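You operate a simulated robot arm through the tools that you are given. There is no shell and no other tool. Be economical: measure what you need, move in short steps, check, and stop when the job is done.

You run a simulated robot arm. Do the job below in one go: nothing can be reset, and whatever is moved stays where it is left.

Task
The green and purple tubes are crossed: shut the red valve, swap them, open it again. Where these are worked on the way, their far stop is far enough and under half their travel is too little: red valve.

The check looks at the end state, three seconds after you hand in, the way a careful person would. Anything else that was tipped, shoved, dropped, spilled or broken makes it a failure.

Robot
A 7-joint arm with a two-finger gripper on a trunk, on a base that drives. Base frame: it is fixed to the floor where the robot stands at the start and does not move with it; the origin is under the middle of the robot, x ahead of it, y to its left, z up; the surface under the hand at the start is at about z = 850. Units: mm, degrees, N and s.
With the tool pointing down near the work surface it reaches from about 340 to 760 mm from the robot's upright axis, wherever it stands. Its first joint turns from -143.0 to 143.0 degrees. Places, roughly: alarm [-2500, -4400, 0]; blue port [500, 0, 900]; blue tube [500, 0, 900]; green collar [500, -100, 900]; green port [500, -100, 900]; green tube [500, -100, 900]; purple collar [500, -100, 900]; purple port [500, -100, 900]; purple tube [500, -100, 900]; red valve [500, -200, 900]; tube stand [300, -100, 900]. Payload 2.45 kg.
The TCP is the grasp point between the finger pads, 26 mm short of the fingertips. In the tool frame z runs along the fingers and y along their closing line. The gripper opens to 96 mm. The gripper's body begins 69 mm behind the TCP.
Orientation is that of the tool frame in the base frame, as a unit quaternion [x, y, z, w]. With the fingers straight down and closing along the base's y, the tool's x points along the base's -x, its y along +y and its z along -z.

Tools
- The arm moves only by the tool jog_arm. Its arguments are lists of equal length, an entry for each row: "linear": the shift along the base's x, y, z in mm, a list of three; "delta_rot": the turn, a rotation vector about the base's x, y, z in degrees, a list of three; "fingers": the finger opening in mm, from 0 to 96. In form: {"linear": [[x, y, z], ...], "delta_rot": [[wx, wy, wz], ...], "fingers": [fingers, ...]}. A call has 1 to 10 rows; each row is the pose to reach, as a shift and turn from the pose commanded when the call began. A row lasts 0.2 s, in which the tool goes at most 50 mm and 8.6 degrees; a call with a longer step from one row to the next is refused whole, and so is a gripper value outside its range. Where a pose cannot be reached the arm comes as near as it can. A force on the tool above 80 N (or 10 N above the force at the start of the call, whichever is more), or a blocked arm, ends the call early, and 0.2 s more pass. Each finger halts on what it meets, pressing with about 26 N; the grip force reading is that of the motor and also rises with nothing between the fingers. The clock runs only during rows and for 0.2 s after the last one: add rows that repeat a pose to give the fingers time. The reply holds the time, the measured pose of the TCP, the force on the tool along the base axes, the opening and the grip force, in the units named above and with some noise, with the torque about the TCP (base axes, N m) and any sound that the robot's microphone picked up, and new pictures: "views" is both (left out), scene, wrist or none.
- Cameras (640 x 400 px; columns grow to the right, rows downward): "scene" is now at [26.7, 146, 1483.6]; the picture's right is [-0.42, -0.91, 0.00], its down [-0.58, 0.27, -0.77] and it looks along [0.70, -0.33, -0.64] (base axes); focal length 289 px, centre (320, 200). "wrist" rides on the gripper at [82, 3, -98] in the tool frame; the picture's right is [-0.04, 1.00, 0.00], its down [-0.73, -0.03, -0.68] and it looks along [-0.68, -0.03, 0.73] (tool axes); focal length 256 px, centre (320, 200). There is no depth. A picture from a camera that has moved, and an enlarged one, comes with that camera's place and axes in the base frame and with its lens.
- lift_body(by): slides the trunk up (or, below 0, down) by that many mm; the arm and the scene camera ride with it, the base frame stays. It gives what a move gives, with no picture.
- steer(legs): drives the robot by 1 to 6 legs, each [ahead, turn to the left] in mm and degrees, along the robot's own axes; the way and the turn of a leg run together, so that a leg with both is an arc; at most 1500 mm and 180 degrees a leg. The arm and the cameras ride along, it lands a little off, and it stops where it bumps. It gives what a move gives, and a new picture of the scene camera.
- pan_tilt(pan, tilt): turns the head with the scene camera to pan (to the left, within 155 degrees either way) and tilt (down, from -29 to 69), counted from straight ahead of the robot. It gives what a move gives, and a new picture of the scene camera.
- zoom(camera, box): a new picture of the part [left, top, right, bottom] of that camera's present view, enlarged. It takes no simulated time.
- sign_off(): hands the job in; it is judged then, once.

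Work in short steps. Places have to be worked out from the pictures, the camera data and where the tool is seen: move nearer, look again, correct. Check each grasp and each placing, and mend what went wrong. You have 120 turns and 260 pictures in all, those below and enlarged ones among them. Open the gripper and draw the arm clear of the work before you hand the job in, unless the task says otherwise; then end with one line.

The tools are called as name(argument=value, ...) on one line, values as JSON. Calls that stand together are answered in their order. jog_arm: Moves the arm, as the interface text tells. Its arguments: {"type":"object","properties":{"linear":{"type":"array"},"delta_rot":{"type":"array"},"fingers":{"type":"array"},"views":{"type":"string","enum":["both","scene","wrist","none"]}},"required":["linear","delta_rot","fingers"]} The other tools are called the same way: lift_body (by) slides the trunk up or down; steer (legs) drives the base; pan_tilt (pan, tilt) turns the head that bears the scene camera; zoom (camera, box) takes an enlarged picture of a part of a camera's view; sign_off () hands the job in.

At the start:

```text
time_s: 0.0
eef_pos: [485.3, -98.1, 1182.2]
tcp_rot: [0.001, 1.0, 0.0, 0.0]
force: [0.7, 0.2, -0.8]
wrist_torque: [0.0, -0.02, -0.02]
finger_gap: 96.2
gripper_force: 0.1
trunk travel left (down, up): [-525.0, 115.0]
robot x, y, heading: [3.7, -2.8, -0.2]
head pan, tilt: [-25.0, 39.7]
```

scene: 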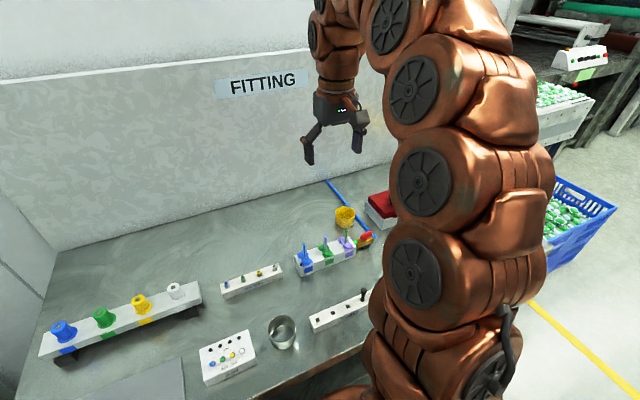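
wrist: 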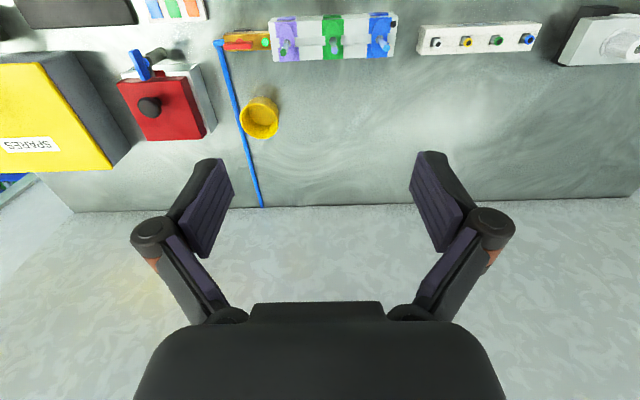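

I start by enlarging the tube block in both cameras.

zoom(camera="scene", box=[280, 170, 420, 290])

zoom(camera="wrist", box=[200, 0, 420, 140])

```text
3.33 times, centred on (350, 230) of scene
camera zoom: at [26.7, 146.0, 1483.6], right [-0.42, -0.91, 0.0], down [-0.58, 0.27, -0.77], along [0.7, -0.33, -0.64], focal length 962 px, centre (220, 100)
```

zoom: 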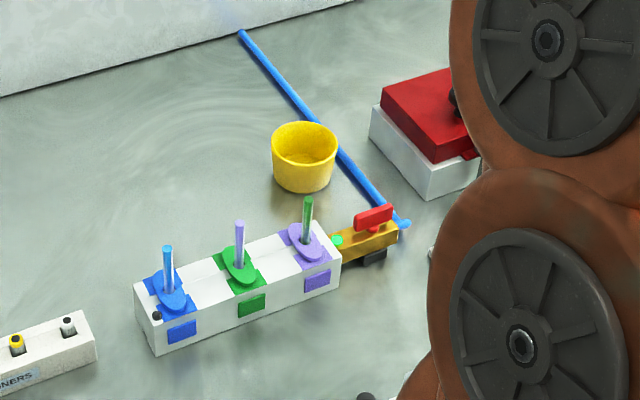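

```text
2.86 times, centred on (310, 70) of wrist
camera zoom: at [403.4, -96.6, 1281.8], right [0.04, 1.0, 0.0], down [0.73, -0.03, 0.68], along [0.68, -0.03, -0.73], focal length 731 px, centre (349, 571)
```

zoom: 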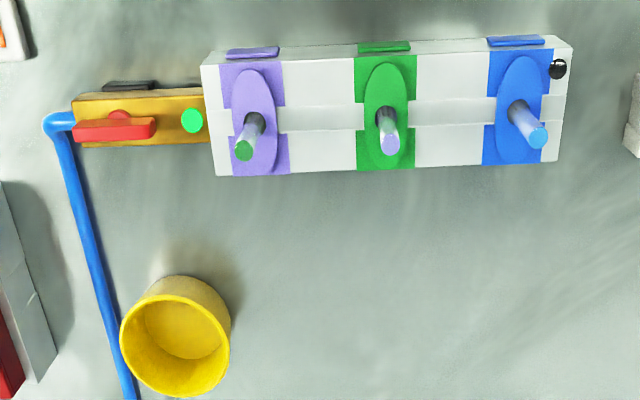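

The block runs along y at x≈482, with blue at y≈-22, green ≈-85 and purple ≈-143. The green tube sits in the purple collar and the purple tube in the green one. The red valve is near y≈-190. I back off and lower the hand for a closer wrist view.

jog_arm(linear=[[-28, -6, -38], [-56, -12, -76], [-84, -20, -110], [-100, -30, -140], [-100, -30, -140]], delta_rot=[[0, 0, 0], [0, 0, 0], [0, 0, 0], [0, 0, 0], [0, 0, 0]], fingers=[96, 96, 96, 96, 96])

pan_tilt(pan=-25, tilt=55)

```text
time_s: 1.2
eef_pos: [385.1, -128.9, 1043.1]
tcp_rot: [0.0, 1.0, 0.0, 0.0]
force: [-0.7, -0.1, -0.6]
wrist_torque: [-0.02, 0.02, 0.05]
finger_gap: 96.1
gripper_force: 0.1
trunk travel left (down, up): [-525.0, 115.0]
robot x, y, heading: [1.5, 0.0, 0.3]
head pan, tilt: [-25.0, 39.7]
camera scene: at [26.7, 145.9, 1483.6], right [-0.42, -0.91, 0.0], down [-0.58, 0.27, -0.77], along [0.7, -0.33, -0.64], focal length 289 px, centre (320, 200)
camera wrist: at [303.7, -126.7, 1141.7], right [0.04, 1.0, 0.0], down [0.73, -0.03, 0.68], along [0.68, -0.03, -0.73], focal length 256 px, centre (320, 200)
```

scene: 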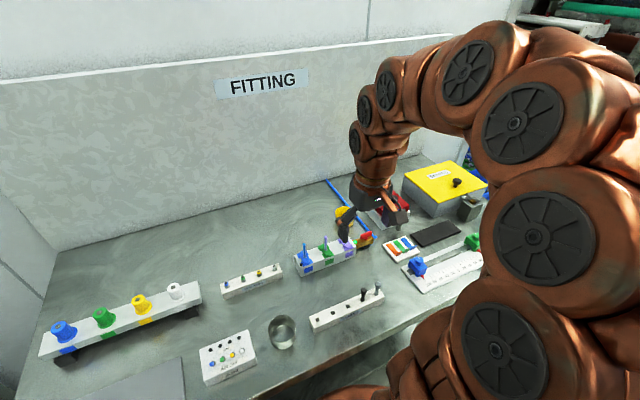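
wrist: 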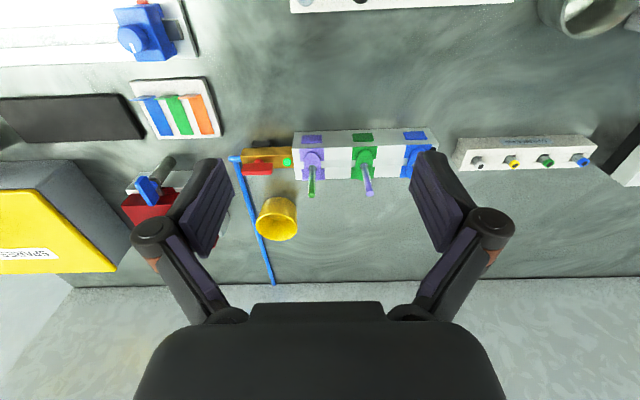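

```text
time_s: 2.0
eef_pos: [385.1, -129.1, 1044.0]
tcp_rot: [0.001, 1.0, 0.0, 0.001]
force: [-0.2, -0.3, -0.5]
wrist_torque: [-0.01, 0.04, 0.01]
finger_gap: 95.8
gripper_force: 0.0
trunk travel left (down, up): [-525.0, 115.0]
robot x, y, heading: [-3.1, -0.6, 0.3]
head pan, tilt: [-25.0, 55.0]
camera scene: at [14.8, 151.5, 1462.5], right [-0.42, -0.91, 0.0], down [-0.74, 0.35, -0.57], along [0.52, -0.24, -0.82], focal length 289 px, centre (320, 200)
```

scene: 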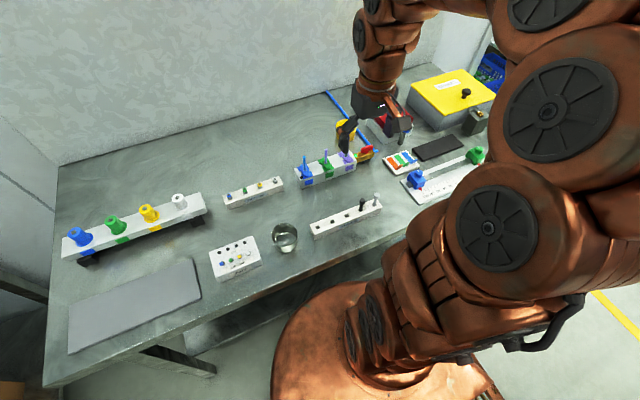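

zoom(camera="wrist", box=[220, 115, 420, 240])

zoom(camera="scene", box=[280, 130, 400, 250])

```text
3.20 times, centred on (320, 178) of wrist
camera zoom: at [303.8, -126.5, 1141.8], right [0.04, 1.0, 0.0], down [0.73, -0.03, 0.68], along [0.68, -0.03, -0.73], focal length 819 px, centre (320, 272)
```

zoom: 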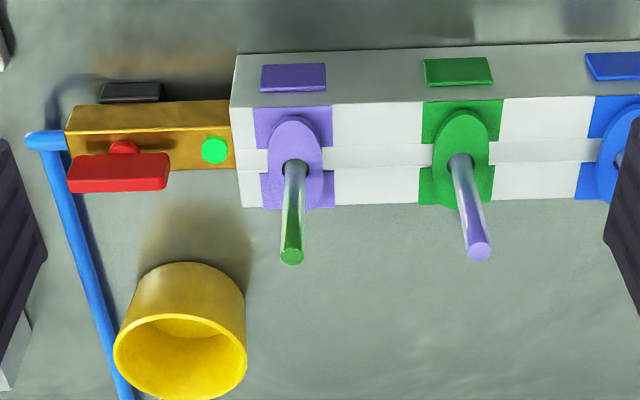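

```text
3.33 times, centred on (340, 190) of scene
camera zoom: at [14.8, 151.5, 1462.5], right [-0.42, -0.91, 0.0], down [-0.74, 0.35, -0.57], along [0.52, -0.24, -0.82], focal length 962 px, centre (253, 233)
```

zoom: 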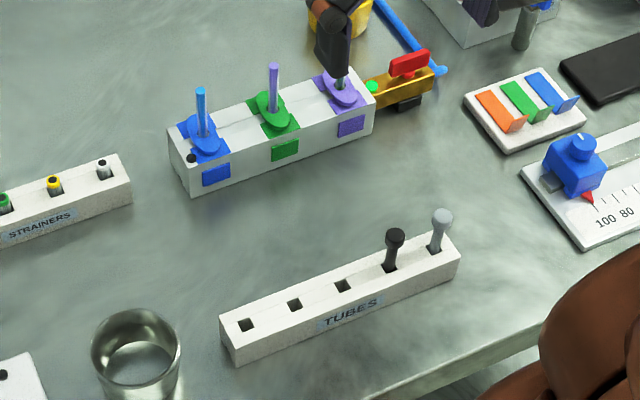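

Triangulating puts the green tube at (480,-144), with the collar top at z≈896 and the tube top at z≈943. The purple tube is at (479,-83). The red handle is a bar along y centred near (479,-209,896). I go above the valve while turning the hand so it closes along x.

jog_arm(linear=[[10, -8, 0], [20, -16, 0], [30, -24, 0], [40, -32, 0], [50, -40, 0], [60, -50, 0], [70, -60, -10], [80, -70, -20], [90, -80, -30], [94, -80, -40]], delta_rot=[[0, 0, 8.5], [0, 0, 17], [0, 0, 25.5], [0, 0, 34], [0, 0, 42.5], [0, 0, 51], [0, 0, 59.5], [0, 0, 68], [0, 0, 76.5], [0, 0, 85]], fingers=[96, 96, 96, 96, 80, 70, 60, 50, 40, 40], views="none")

jog_arm(linear=[[0, 0, -10], [0, 0, -10]], delta_rot=[[0, 0, 5], [0, 0, 5]], fingers=[40, 40])

```text
time_s: 4.2
eef_pos: [478.7, -207.9, 1002.2]
tcp_rot: [-0.676, 0.737, 0.001, 0.0]
force: [-0.5, -0.2, 0.0]
wrist_torque: [-0.02, -0.03, -0.02]
finger_gap: 40.0
gripper_force: 0.0
trunk travel left (down, up): [-525.0, 115.0]
robot x, y, heading: [5.5, 3.2, 0.1]
head pan, tilt: [-25.0, 55.0]
```

```text
time_s: 4.8
eef_pos: [479.1, -209.4, 993.1]
tcp_rot: [0.707, -0.707, 0.001, 0.0]
force: [0.4, 0.3, 0.3]
wrist_torque: [0.01, 0.0, 0.03]
finger_gap: 40.1
gripper_force: 0.1
trunk travel left (down, up): [-525.0, 115.0]
robot x, y, heading: [-1.7, 0.7, -0.2]
head pan, tilt: [-25.0, 55.0]
camera scene: at [14.9, 151.5, 1462.4], right [-0.42, -0.91, 0.0], down [-0.74, 0.35, -0.57], along [0.52, -0.24, -0.82], focal length 289 px, centre (320, 200)
camera wrist: at [475.6, -291.4, 1091.7], right [-1.0, 0.04, 0.0], down [0.03, 0.73, 0.68], along [0.03, 0.68, -0.73], focal length 256 px, centre (320, 200)
```

scene: 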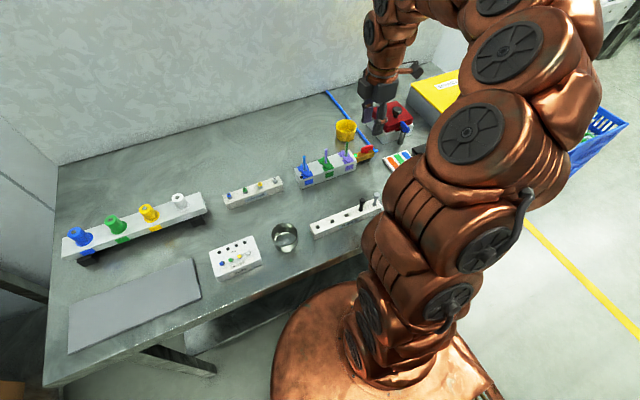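
wrist: 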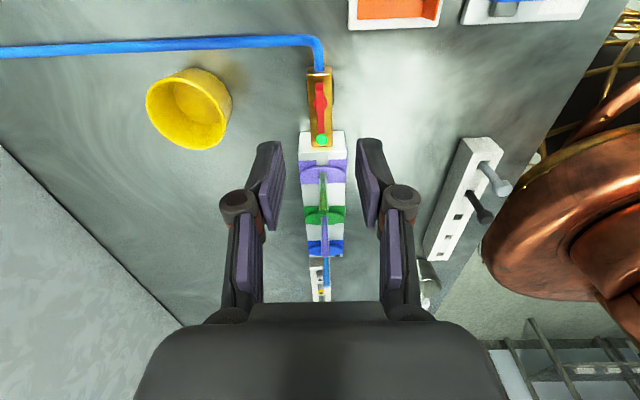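

I check the handle's alignment in the wrist picture.

zoom(camera="wrist", box=[260, 50, 390, 180])

```text
3.08 times, centred on (325, 115) of wrist
camera zoom: at [475.6, -291.4, 1091.7], right [-1.0, 0.04, 0.0], down [0.03, 0.73, 0.68], along [0.03, 0.68, -0.73], focal length 788 px, centre (305, 462)
```

zoom: 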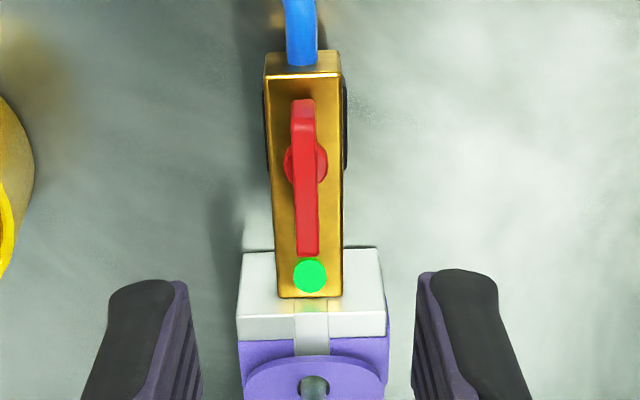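

The handle pivot is at (479.3,-207.3), it spans y -227 to -187, and the body top is at z≈883. I lower the fingertips to z≈888 around the handle.

jog_arm(linear=[[0, 2, -30], [0, 2, -60], [0, 2, -70], [0, 2, -79], [0, 2, -79]], delta_rot=[[0, 0, 0], [0, 0, 0], [0, 0, 0], [0, 0, 0], [0, 0, 0]], fingers=[40, 40, 40, 40, 40])

zoom(camera="wrist", box=[220, 60, 420, 260])

zoom(camera="scene", box=[320, 80, 440, 190])

```text
time_s: 6.0
eef_pos: [478.4, -206.9, 913.4]
tcp_rot: [-0.707, 0.707, 0.0, 0.0]
force: [0.3, 0.1, 0.4]
wrist_torque: [-0.03, -0.04, 0.02]
finger_gap: 40.2
gripper_force: 0.1
trunk travel left (down, up): [-525.0, 115.0]
robot x, y, heading: [-3.0, 1.4, 0.3]
head pan, tilt: [-25.0, 55.0]
camera scene: at [14.9, 151.5, 1462.4], right [-0.42, -0.91, 0.0], down [-0.74, 0.35, -0.57], along [0.52, -0.24, -0.82], focal length 289 px, centre (320, 200)
camera wrist: at [475.2, -289.4, 1012.8], right [-1.0, 0.04, 0.0], down [0.03, 0.73, 0.68], along [0.03, 0.68, -0.73], focal length 256 px, centre (320, 200)
```

scene: 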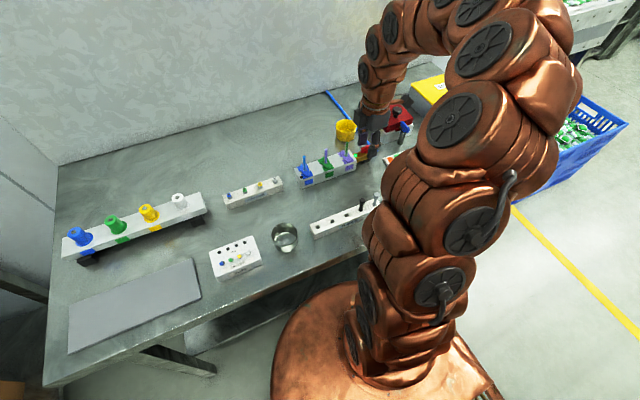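
wrist: 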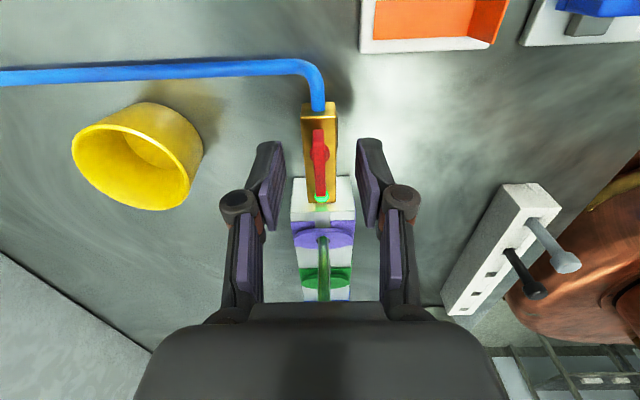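

```text
2.00 times, centred on (320, 160) of wrist
camera zoom: at [475.2, -289.4, 1012.8], right [-1.0, 0.04, 0.0], down [0.03, 0.73, 0.68], along [0.03, 0.68, -0.73], focal length 512 px, centre (320, 280)
```

zoom: 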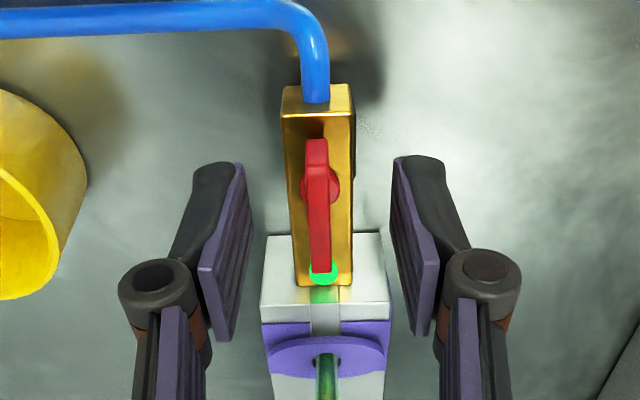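

```text
3.64 times, centred on (380, 135) of scene
camera zoom: at [14.9, 151.5, 1462.4], right [-0.42, -0.91, 0.0], down [-0.74, 0.35, -0.57], along [0.52, -0.24, -0.82], focal length 1050 px, centre (102, 436)
```

zoom: 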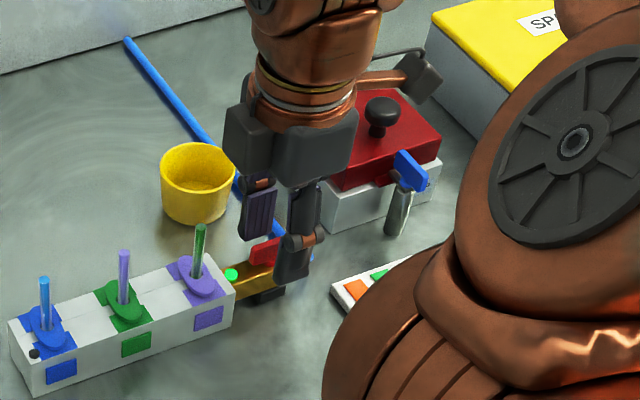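

The handle is centred between the pads, so I close on it.

jog_arm(linear=[[0, 0, 0], [0, 0, 0], [0, 0, 0], [0, 0, 0]], delta_rot=[[0, 0, 0], [0, 0, 0], [0, 0, 0], [0, 0, 0]], fingers=[20, 8, 0, 0], views="wrist")

zoom(camera="wrist", box=[240, 80, 400, 230])

```text
time_s: 7.0
eef_pos: [479.1, -208.3, 913.8]
tcp_rot: [-0.707, 0.707, 0.0, 0.0]
force: [-0.7, 0.2, -0.4]
wrist_torque: [0.01, 0.02, 0.01]
finger_gap: 6.2
gripper_force: 34.3
trunk travel left (down, up): [-525.0, 115.0]
robot x, y, heading: [-2.6, -2.5, -0.2]
head pan, tilt: [-25.0, 55.0]
camera wrist: at [475.3, -289.4, 1013.0], right [-1.0, 0.04, 0.0], down [0.03, 0.73, 0.68], along [0.03, 0.68, -0.73], focal length 256 px, centre (320, 200)
```

wrist: 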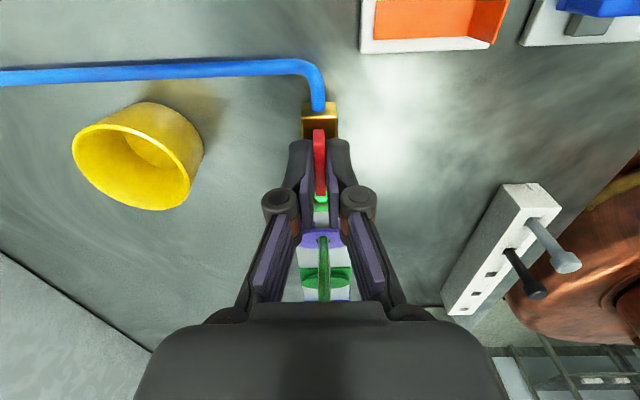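

```text
2.67 times, centred on (320, 155) of wrist
camera zoom: at [475.3, -289.4, 1013.0], right [-1.0, 0.04, 0.0], down [0.03, 0.73, 0.68], along [0.03, 0.68, -0.73], focal length 683 px, centre (320, 320)
```

zoom: 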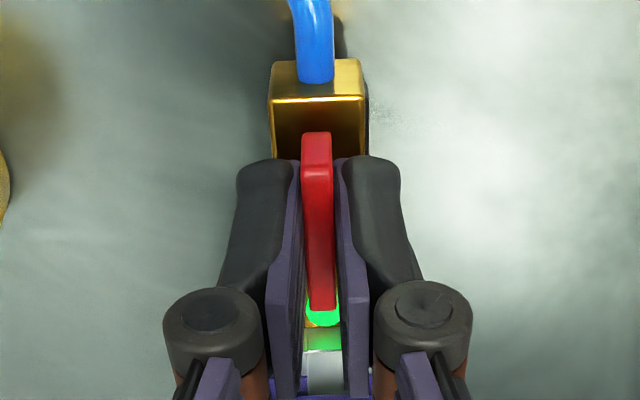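

The grip holds the 6 mm handle. I try a small clockwise turn (-16°) and watch the torque.

jog_arm(linear=[[0, 0, 0], [0, 0, 0], [0, 0, 0]], delta_rot=[[0, 0, -5], [0, 0, -10], [0, 0, -16]], fingers=[0, 0, 0], views="wrist")

```text
time_s: 7.8
eef_pos: [477.7, -206.7, 914.5]
tcp_rot: [-0.601, 0.799, 0.001, 0.0]
force: [-1.4, 1.0, 6.5]
wrist_torque: [-0.57, 0.07, 1.24]
finger_gap: 12.3
gripper_force: 39.7
trunk travel left (down, up): [-525.0, 115.0]
robot x, y, heading: [0.8, 2.0, 0.0]
head pan, tilt: [-25.0, 55.0]
camera wrist: at [452.8, -285.4, 1013.3], right [-0.95, 0.32, 0.0], down [0.23, 0.7, 0.68], along [0.21, 0.64, -0.73], focal length 256 px, centre (320, 200)
```

wrist: 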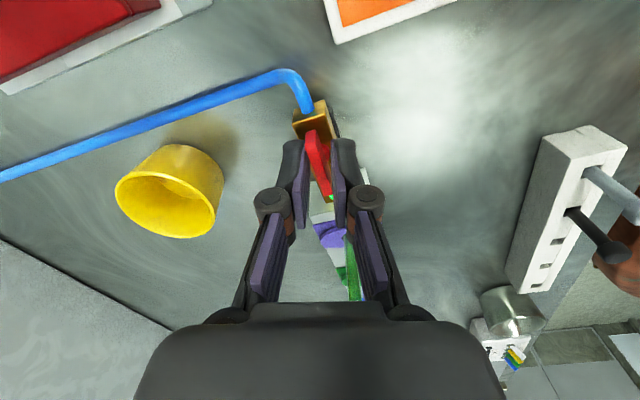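

The handle stayed put and wedged the fingers open, so that side is its stop. I turn back and go the other way.

jog_arm(linear=[[0, 0, 0], [0, 0, 0], [0, 0, 0], [0, 0, 0], [0, 0, 0], [0, 0, 0], [0, 0, 0]], delta_rot=[[0, 0, 8], [0, 0, 16], [0, 0, 20], [0, 0, 24], [0, 0, 28], [0, 0, 32], [0, 0, 32]], fingers=[0, 0, 0, 0, 0, 0, 0], views="wrist")

```text
time_s: 9.4
eef_pos: [479.2, -208.1, 913.3]
tcp_rot: [0.798, -0.602, -0.001, 0.001]
force: [-5.9, 0.4, -6.9]
wrist_torque: [-0.04, 0.1, 0.03]
finger_gap: 5.8
gripper_force: 34.6
trunk travel left (down, up): [-525.0, 115.0]
robot x, y, heading: [3.2, -0.2, 0.2]
head pan, tilt: [-25.0, 55.0]
camera wrist: at [498.3, -287.3, 1012.6], right [-0.97, -0.24, 0.0], down [-0.17, 0.71, 0.68], along [-0.16, 0.66, -0.73], focal length 256 px, centre (320, 200)
```

wrist: 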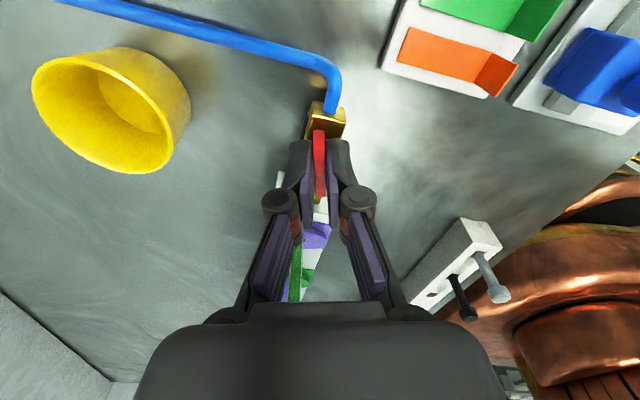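

It turns counter-clockwise with the grip. I continue towards 90°.

jog_arm(linear=[[0, 0, 0], [0, 0, 0], [0, 0, 0], [0, 0, 0], [0, 0, 0], [0, 0, 0], [0, 0, 0], [0, 0, 0], [0, 0, 0], [0, 0, 0]], delta_rot=[[0, 0, 7.5], [0, 0, 15], [0, 0, 22.5], [0, 0, 30], [0, 0, 37.5], [0, 0, 45], [0, 0, 52.5], [0, 0, 60], [0, 0, 67.5], [0, 0, 74]], fingers=[0, 0, 0, 0, 0, 0, 0, 0, 0, 0])

```text
time_s: 11.6
eef_pos: [472.7, -207.3, 913.7]
tcp_rot: [1.0, -0.006, 0.004, 0.009]
force: [14.3, -57.4, 23.4]
wrist_torque: [-1.04, -0.37, -0.33]
finger_gap: 6.0
gripper_force: 34.0
out of reach, approached as far as the arm can: row 10
trunk travel left (down, up): [-525.0, 115.0]
robot x, y, heading: [4.0, -3.8, -0.6]
head pan, tilt: [-25.0, 55.0]
heard: click
camera scene: at [15.4, 146.6, 1464.0], right [-0.43, -0.9, 0.0], down [-0.74, 0.35, -0.57], along [0.52, -0.24, -0.82], focal length 289 px, centre (320, 200)
camera wrist: at [552.9, -209.5, 1013.4], right [-0.05, -1.0, 0.02], down [-0.74, 0.05, 0.67], along [-0.67, 0.02, -0.74], focal length 256 px, centre (320, 200)
```

scene: 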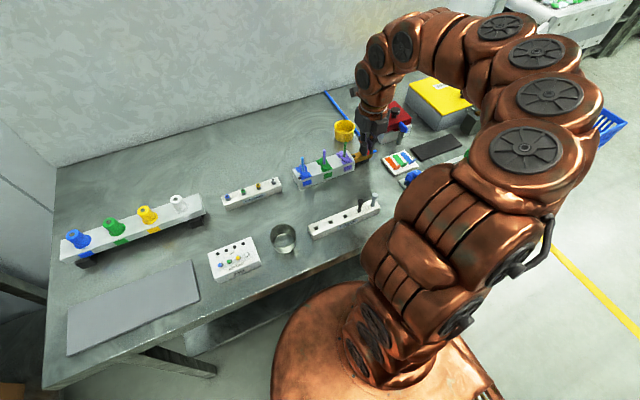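
wrist: 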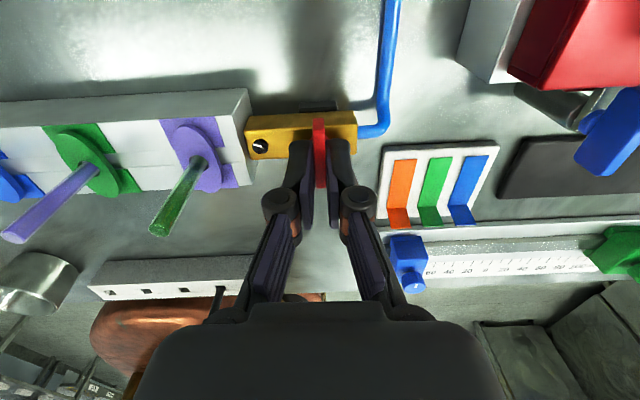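

Click heard, the handle is at 90° and the indicator has changed: the valve is shut. I open the fingers and rise.

jog_arm(linear=[[0, 0, 0], [0, 0, 0], [0, 0, 0], [0, 0, 40], [0, 0, 80], [0, 0, 120]], delta_rot=[[0, 0, 0], [0, 0, 0], [0, 0, 0], [0, 0, -4], [0, 0, -8], [0, 0, -14]], fingers=[16, 30, 30, 30, 30, 30])

zoom(camera="wrist", box=[160, 60, 400, 210])

```text
time_s: 13.0
eef_pos: [472.2, -193.7, 1030.2]
tcp_rot: [0.992, -0.123, 0.0, 0.0]
force: [0.0, 0.6, -0.4]
wrist_torque: [0.02, 0.01, 0.02]
finger_gap: 30.0
gripper_force: 0.2
trunk travel left (down, up): [-525.0, 115.0]
robot x, y, heading: [-2.5, -0.4, 0.0]
head pan, tilt: [-25.0, 55.0]
camera scene: at [15.0, 151.3, 1462.4], right [-0.42, -0.91, 0.0], down [-0.74, 0.35, -0.57], along [0.52, -0.24, -0.82], focal length 289 px, centre (320, 200)
camera wrist: at [549.9, -217.4, 1129.3], right [-0.28, -0.96, 0.0], down [-0.7, 0.21, 0.68], along [-0.65, 0.19, -0.73], focal length 256 px, centre (320, 200)
```

scene: 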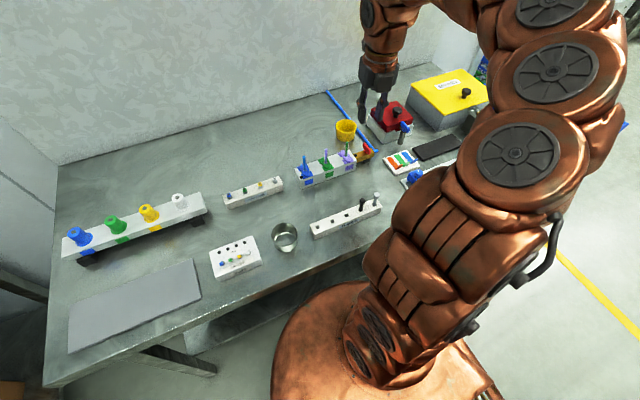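
wrist: 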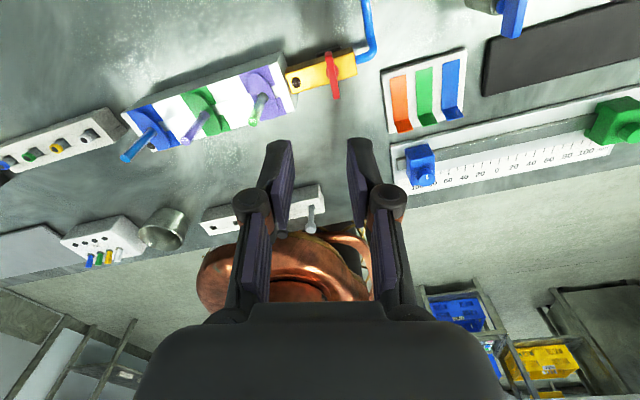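

```text
2.67 times, centred on (280, 135) of wrist
camera zoom: at [549.9, -217.4, 1129.3], right [-0.28, -0.96, 0.0], down [-0.7, 0.21, 0.68], along [-0.65, 0.19, -0.73], focal length 683 px, centre (427, 373)
```

zoom: 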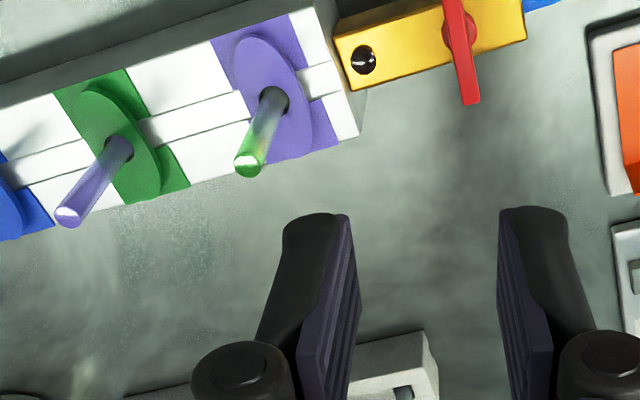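

The valve is shut. I bring the hand back to closing along x, over the green tube, and look at its collar from close up.

jog_arm(linear=[[0, 0, 0], [0, 0, 0], [0, 5, 0], [2, 10, 0], [3, 15, 0], [4, 20, 0], [5, 25, 0], [6, 35, -10], [8, 45, -20], [8, 50, -30]], delta_rot=[[0, 0, -8], [0, 0, -16], [0, 0, -24], [0, 0, -32], [0, 0, -40], [0, 0, -48], [0, 0, -56], [0, 0, -64], [0, 0, -72], [0, 0, -75.9]], fingers=[30, 30, 30, 30, 30, 30, 30, 30, 30, 30])

zoom(camera="wrist", box=[240, 60, 400, 200])

```text
time_s: 15.2
eef_pos: [479.3, -143.3, 1001.7]
tcp_rot: [-0.707, 0.707, 0.0, 0.001]
force: [0.5, -0.3, -0.6]
wrist_torque: [-0.03, 0.0, 0.01]
finger_gap: 29.9
gripper_force: 0.2
trunk travel left (down, up): [-525.0, 115.0]
robot x, y, heading: [-1.1, -2.8, 0.2]
head pan, tilt: [-25.0, 55.0]
camera scene: at [14.8, 151.4, 1462.4], right [-0.42, -0.91, 0.0], down [-0.74, 0.35, -0.57], along [0.52, -0.24, -0.82], focal length 289 px, centre (320, 200)
camera wrist: at [475.9, -226.6, 1100.5], right [-1.0, 0.04, 0.0], down [0.03, 0.73, 0.68], along [0.03, 0.68, -0.73], focal length 256 px, centre (320, 200)
```

scene: 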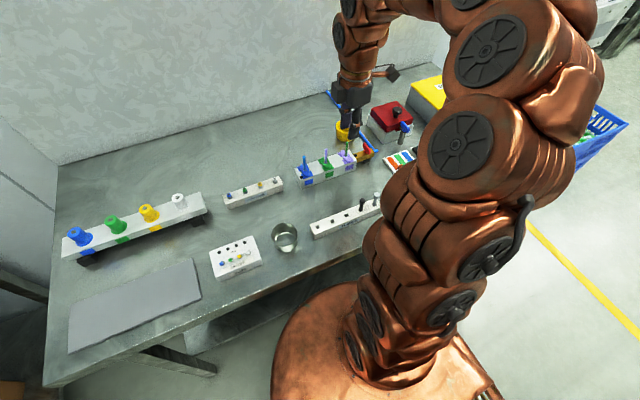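
wrist: 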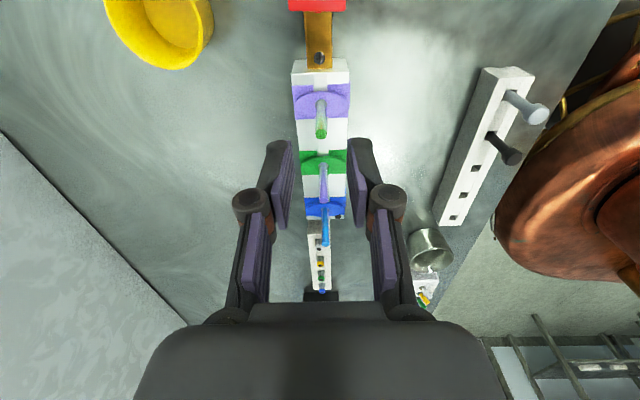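

```text
2.86 times, centred on (320, 130) of wrist
camera zoom: at [475.9, -226.6, 1100.5], right [-1.0, 0.04, 0.0], down [0.03, 0.73, 0.68], along [0.03, 0.68, -0.73], focal length 731 px, centre (320, 400)
```

zoom: 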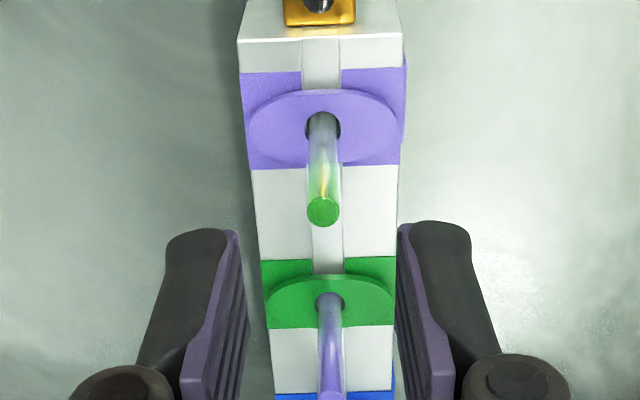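

The collar is an oval plate floating over the block with a loose hole for the tube, which looks like a push-to-release ring. I straddle the tube and bring the fingertips just above the collar.

jog_arm(linear=[[0, 1, -30], [0, 1, -55], [0, 1, -70], [0, 1, -70]], delta_rot=[[0, 0, 0], [0, 0, 0], [0, 0, 0], [0, 0, 0]], fingers=[30, 24, 18, 18])

zoom(camera="wrist", box=[240, 90, 400, 230])

zoom(camera="scene", box=[290, 90, 400, 190])

```text
time_s: 16.2
eef_pos: [479.0, -143.0, 931.9]
tcp_rot: [0.707, -0.707, 0.0, 0.0]
force: [0.3, -0.7, 0.2]
wrist_torque: [-0.01, -0.02, -0.01]
finger_gap: 17.8
gripper_force: 0.0
trunk travel left (down, up): [-525.0, 115.0]
robot x, y, heading: [2.2, 2.2, 0.2]
head pan, tilt: [-25.0, 55.0]
camera scene: at [14.9, 151.4, 1462.4], right [-0.42, -0.91, 0.0], down [-0.74, 0.35, -0.57], along [0.52, -0.24, -0.82], focal length 289 px, centre (320, 200)
camera wrist: at [476.4, -225.1, 1030.8], right [-1.0, 0.04, 0.0], down [0.03, 0.73, 0.68], along [0.03, 0.68, -0.73], focal length 256 px, centre (320, 200)
```

scene: 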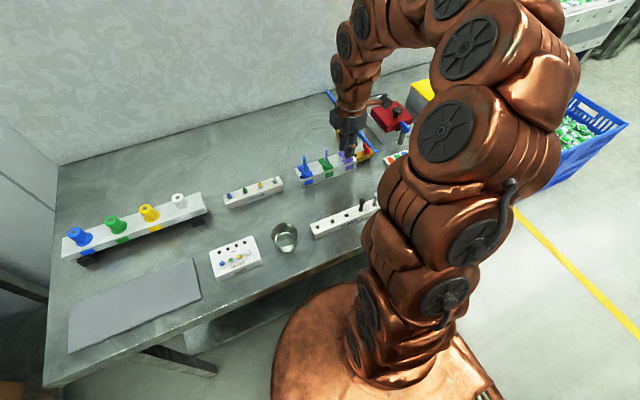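
wrist: 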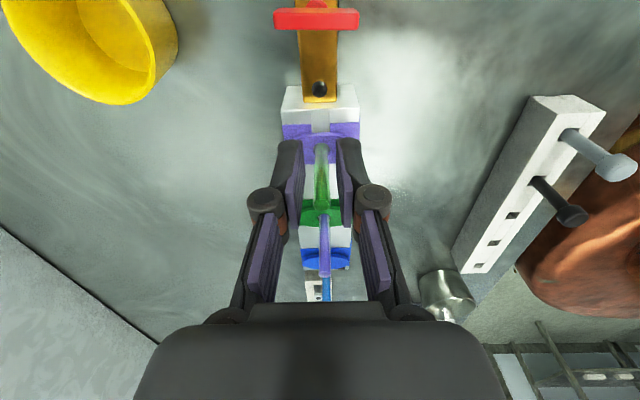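

```text
2.86 times, centred on (320, 160) of wrist
camera zoom: at [476.4, -225.1, 1030.8], right [-1.0, 0.04, 0.0], down [0.03, 0.73, 0.68], along [0.03, 0.68, -0.73], focal length 731 px, centre (320, 314)
```

zoom: 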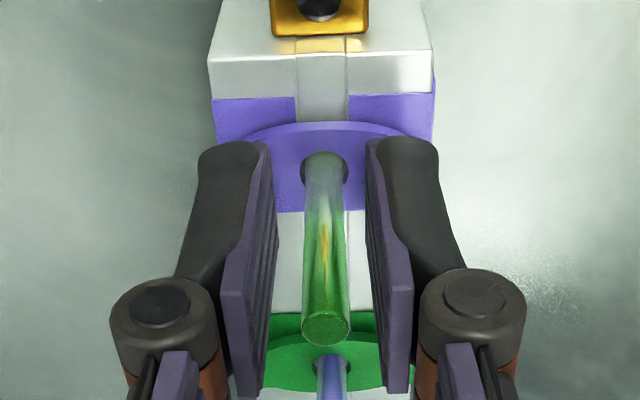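

```text
4.00 times, centred on (345, 140) of scene
camera zoom: at [14.9, 151.4, 1462.4], right [-0.42, -0.91, 0.0], down [-0.74, 0.35, -0.57], along [0.52, -0.24, -0.82], focal length 1155 px, centre (220, 440)
```

zoom: 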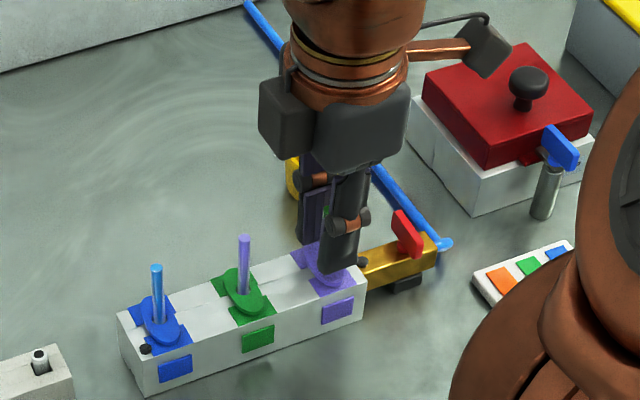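

Tube centred, tips about 8 mm above the collar. I press down gently.

jog_arm(linear=[[0, 0, -3], [0, 0, -6], [0, 0, -9], [0, 0, -11], [0, 0, -13]], delta_rot=[[0, 0, 0], [0, 0, 0], [0, 0, 0], [0, 0, 0], [0, 0, 0]], fingers=[18, 18, 18, 18, 18], views="wrist")

zoom(camera="wrist", box=[240, 90, 400, 230])

```text
time_s: 17.4
eef_pos: [480.1, -142.7, 918.6]
tcp_rot: [0.707, -0.707, 0.0, -0.001]
force: [1.4, 2.4, 10.0]
wrist_torque: [0.12, -0.02, 0.01]
finger_gap: 18.2
gripper_force: 0.2
trunk travel left (down, up): [-525.0, 115.0]
robot x, y, heading: [0.3, -2.9, 0.1]
head pan, tilt: [-25.0, 55.0]
camera wrist: at [476.4, -225.5, 1017.6], right [-1.0, 0.04, 0.0], down [0.03, 0.73, 0.68], along [0.03, 0.68, -0.73], focal length 256 px, centre (320, 200)
```

wrist: 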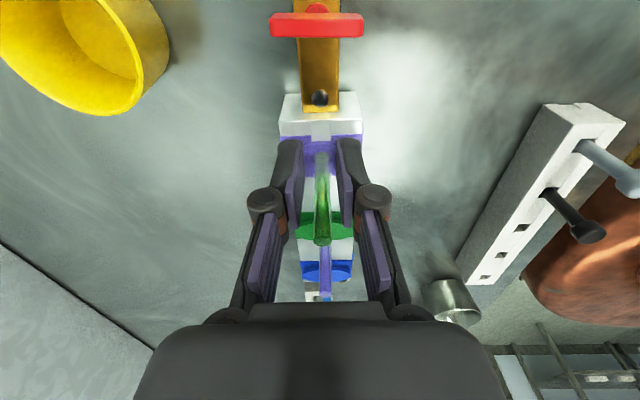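

```text
2.86 times, centred on (320, 160) of wrist
camera zoom: at [476.4, -225.5, 1017.6], right [-1.0, 0.04, 0.0], down [0.03, 0.73, 0.68], along [0.03, 0.68, -0.73], focal length 731 px, centre (320, 314)
```

zoom: 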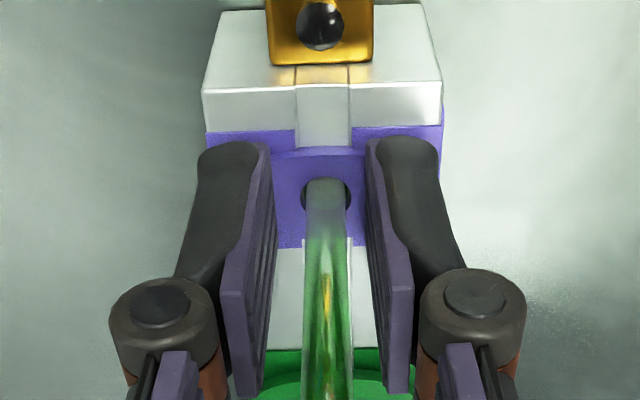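

Contact at 10 N with some give, like a spring. I press a few mm more.

jog_arm(linear=[[0, 0, -1.5], [0, 0, -3], [0, 0, -4], [0, 0, -4]], delta_rot=[[0, 0, 0], [0, 0, 0], [0, 0, 0], [0, 0, 0]], fingers=[18, 18, 18, 18], views="none")

zoom(camera="scene", box=[290, 110, 390, 200])

```text
time_s: 18.4
eef_pos: [479.9, -143.0, 915.8]
tcp_rot: [0.707, -0.707, 0.003, 0.0]
force: [0.3, 2.1, 43.9]
wrist_torque: [0.11, 0.03, -0.02]
finger_gap: 20.8
gripper_force: 4.0
trunk travel left (down, up): [-525.0, 115.0]
robot x, y, heading: [-1.0, 3.6, -0.1]
head pan, tilt: [-25.0, 55.0]
```

```text
4.44 times, centred on (340, 155) of scene
camera zoom: at [13.3, 152.1, 1462.7], right [-0.42, -0.91, 0.0], down [-0.74, 0.35, -0.57], along [0.52, -0.24, -0.82], focal length 1283 px, centre (231, 400)
```

zoom: 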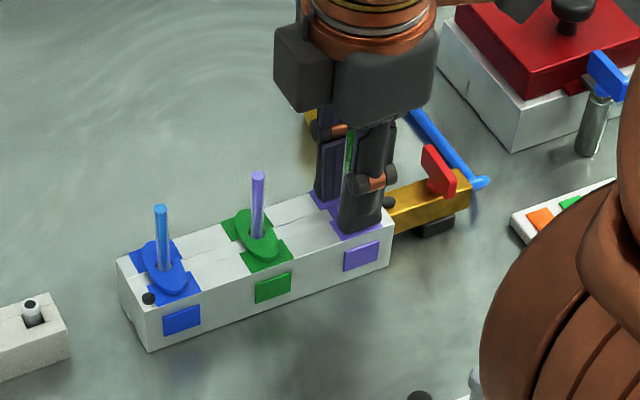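

The collar bottoms out near TCP z≈916 with 44 N. I grip the tube while holding the collar down, and check.

jog_arm(linear=[[0, 0, 1], [0, 0, 1], [0, 0, 1], [0, 0, 1]], delta_rot=[[0, 0, 0], [0, 0, 0], [0, 0, 0], [0, 0, 0]], fingers=[10, 0, 0, 0], views="none")

```text
time_s: 19.4
eef_pos: [479.1, -144.3, 917.1]
tcp_rot: [0.708, -0.706, 0.0, 0.0]
force: [-2.9, 0.0, 22.2]
wrist_torque: [0.03, 0.06, 0.02]
finger_gap: 6.0
gripper_force: 25.9
trunk travel left (down, up): [-525.0, 115.0]
robot x, y, heading: [2.1, 4.1, 0.0]
head pan, tilt: [-25.0, 55.0]
```

Gripped the 6 mm tube while still pressing at 22 N. I pull straight up.

jog_arm(linear=[[0, 0, 8], [0, 0, 16], [0, 0, 24]], delta_rot=[[0, 0, 0], [0, 0, 0], [0, 0, 0]], fingers=[0, 0, 0], views="wrist")

zoom(camera="wrist", box=[240, 90, 400, 230])

zoom(camera="scene", box=[290, 110, 390, 200])

```text
time_s: 20.2
eef_pos: [479.8, -143.3, 939.5]
tcp_rot: [0.708, -0.706, 0.0, 0.0]
force: [0.5, -0.3, -0.1]
wrist_torque: [0.02, -0.03, -0.02]
finger_gap: 5.7
gripper_force: 26.2
trunk travel left (down, up): [-525.0, 115.0]
robot x, y, heading: [-1.6, -0.1, 0.1]
head pan, tilt: [-25.0, 55.0]
camera wrist: at [476.8, -225.5, 1037.7], right [-1.0, 0.04, 0.0], down [0.03, 0.73, 0.68], along [0.03, 0.68, -0.73], focal length 256 px, centre (320, 200)
```

wrist: 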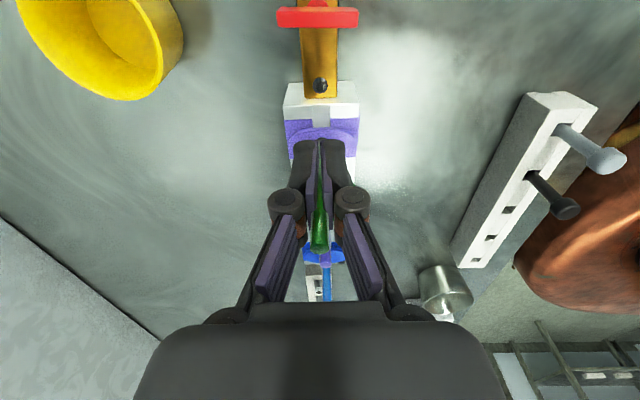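

```text
2.86 times, centred on (320, 160) of wrist
camera zoom: at [476.8, -225.5, 1037.7], right [-1.0, 0.04, 0.0], down [0.03, 0.73, 0.68], along [0.03, 0.68, -0.73], focal length 731 px, centre (320, 314)
```

zoom: 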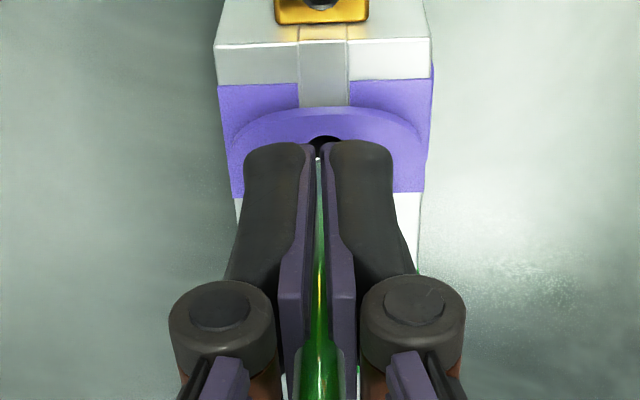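

```text
4.44 times, centred on (340, 155) of scene
camera zoom: at [14.9, 151.5, 1462.3], right [-0.42, -0.91, 0.0], down [-0.74, 0.35, -0.57], along [0.52, -0.24, -0.82], focal length 1283 px, centre (231, 400)
```

zoom: 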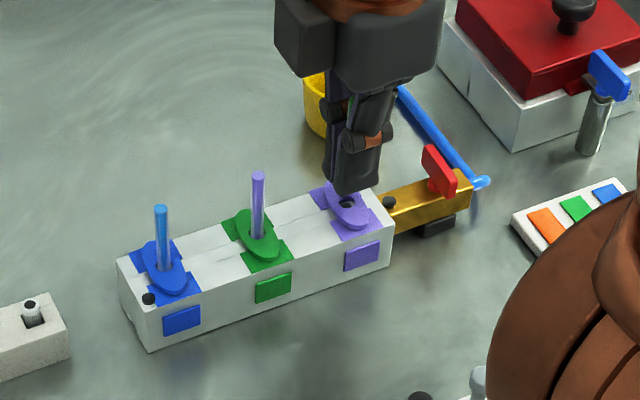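

The tube came out and the purple port is empty. I raise it clear and look at it.

jog_arm(linear=[[0, 0, 30], [0, 0, 70], [0, 0, 100], [0, 0, 120]], delta_rot=[[0, 0, 0], [0, 0, 0], [0, 0, 0], [0, 0, 0]], fingers=[0, 0, 0, 0])

zoom(camera="wrist", box=[240, 60, 400, 260])

zoom(camera="scene", box=[300, 60, 400, 200])

```text
time_s: 21.2
eef_pos: [479.4, -144.0, 1059.7]
tcp_rot: [0.708, -0.706, 0.0, 0.0]
force: [0.0, 0.1, 0.1]
wrist_torque: [0.02, -0.01, -0.03]
finger_gap: 6.1
gripper_force: 26.1
trunk travel left (down, up): [-525.0, 115.0]
robot x, y, heading: [-1.6, 1.9, 0.2]
head pan, tilt: [-25.0, 55.0]
camera scene: at [14.9, 151.4, 1462.4], right [-0.42, -0.91, 0.0], down [-0.74, 0.35, -0.57], along [0.52, -0.24, -0.82], focal length 289 px, centre (320, 200)
camera wrist: at [477.3, -225.5, 1157.8], right [-1.0, 0.04, 0.0], down [0.03, 0.73, 0.68], along [0.03, 0.68, -0.73], focal length 256 px, centre (320, 200)
```

scene: 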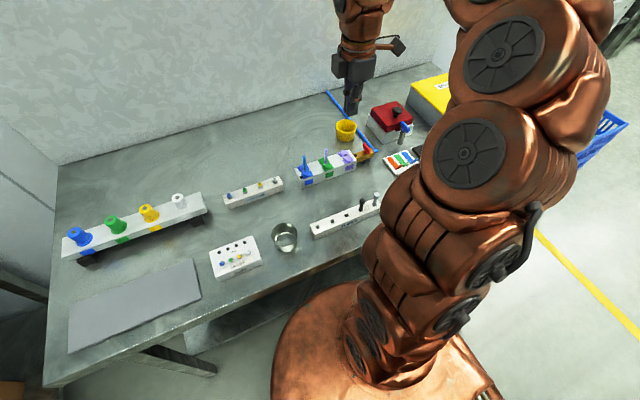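
wrist: 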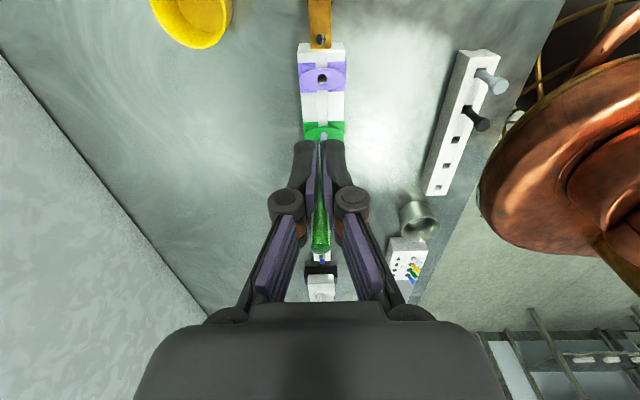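

```text
2.00 times, centred on (320, 160) of wrist
camera zoom: at [477.3, -225.5, 1157.8], right [-1.0, 0.04, 0.0], down [0.03, 0.73, 0.68], along [0.03, 0.68, -0.73], focal length 512 px, centre (320, 280)
```

zoom: 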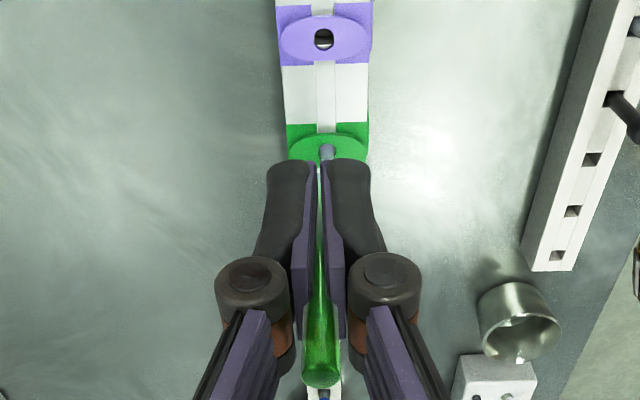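

```text
2.86 times, centred on (350, 130) of scene
camera zoom: at [14.9, 151.4, 1462.4], right [-0.42, -0.91, 0.0], down [-0.74, 0.35, -0.57], along [0.52, -0.24, -0.82], focal length 825 px, centre (234, 400)
```

zoom: 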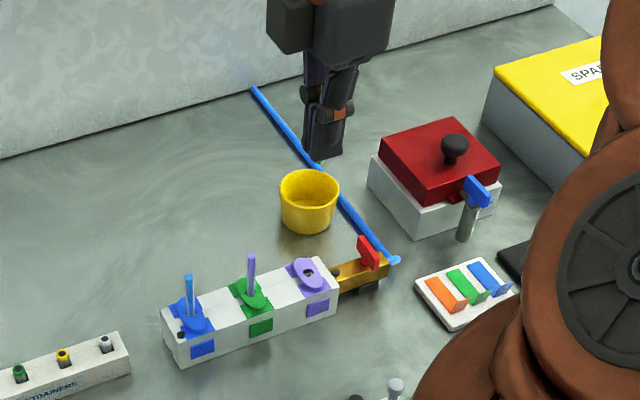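

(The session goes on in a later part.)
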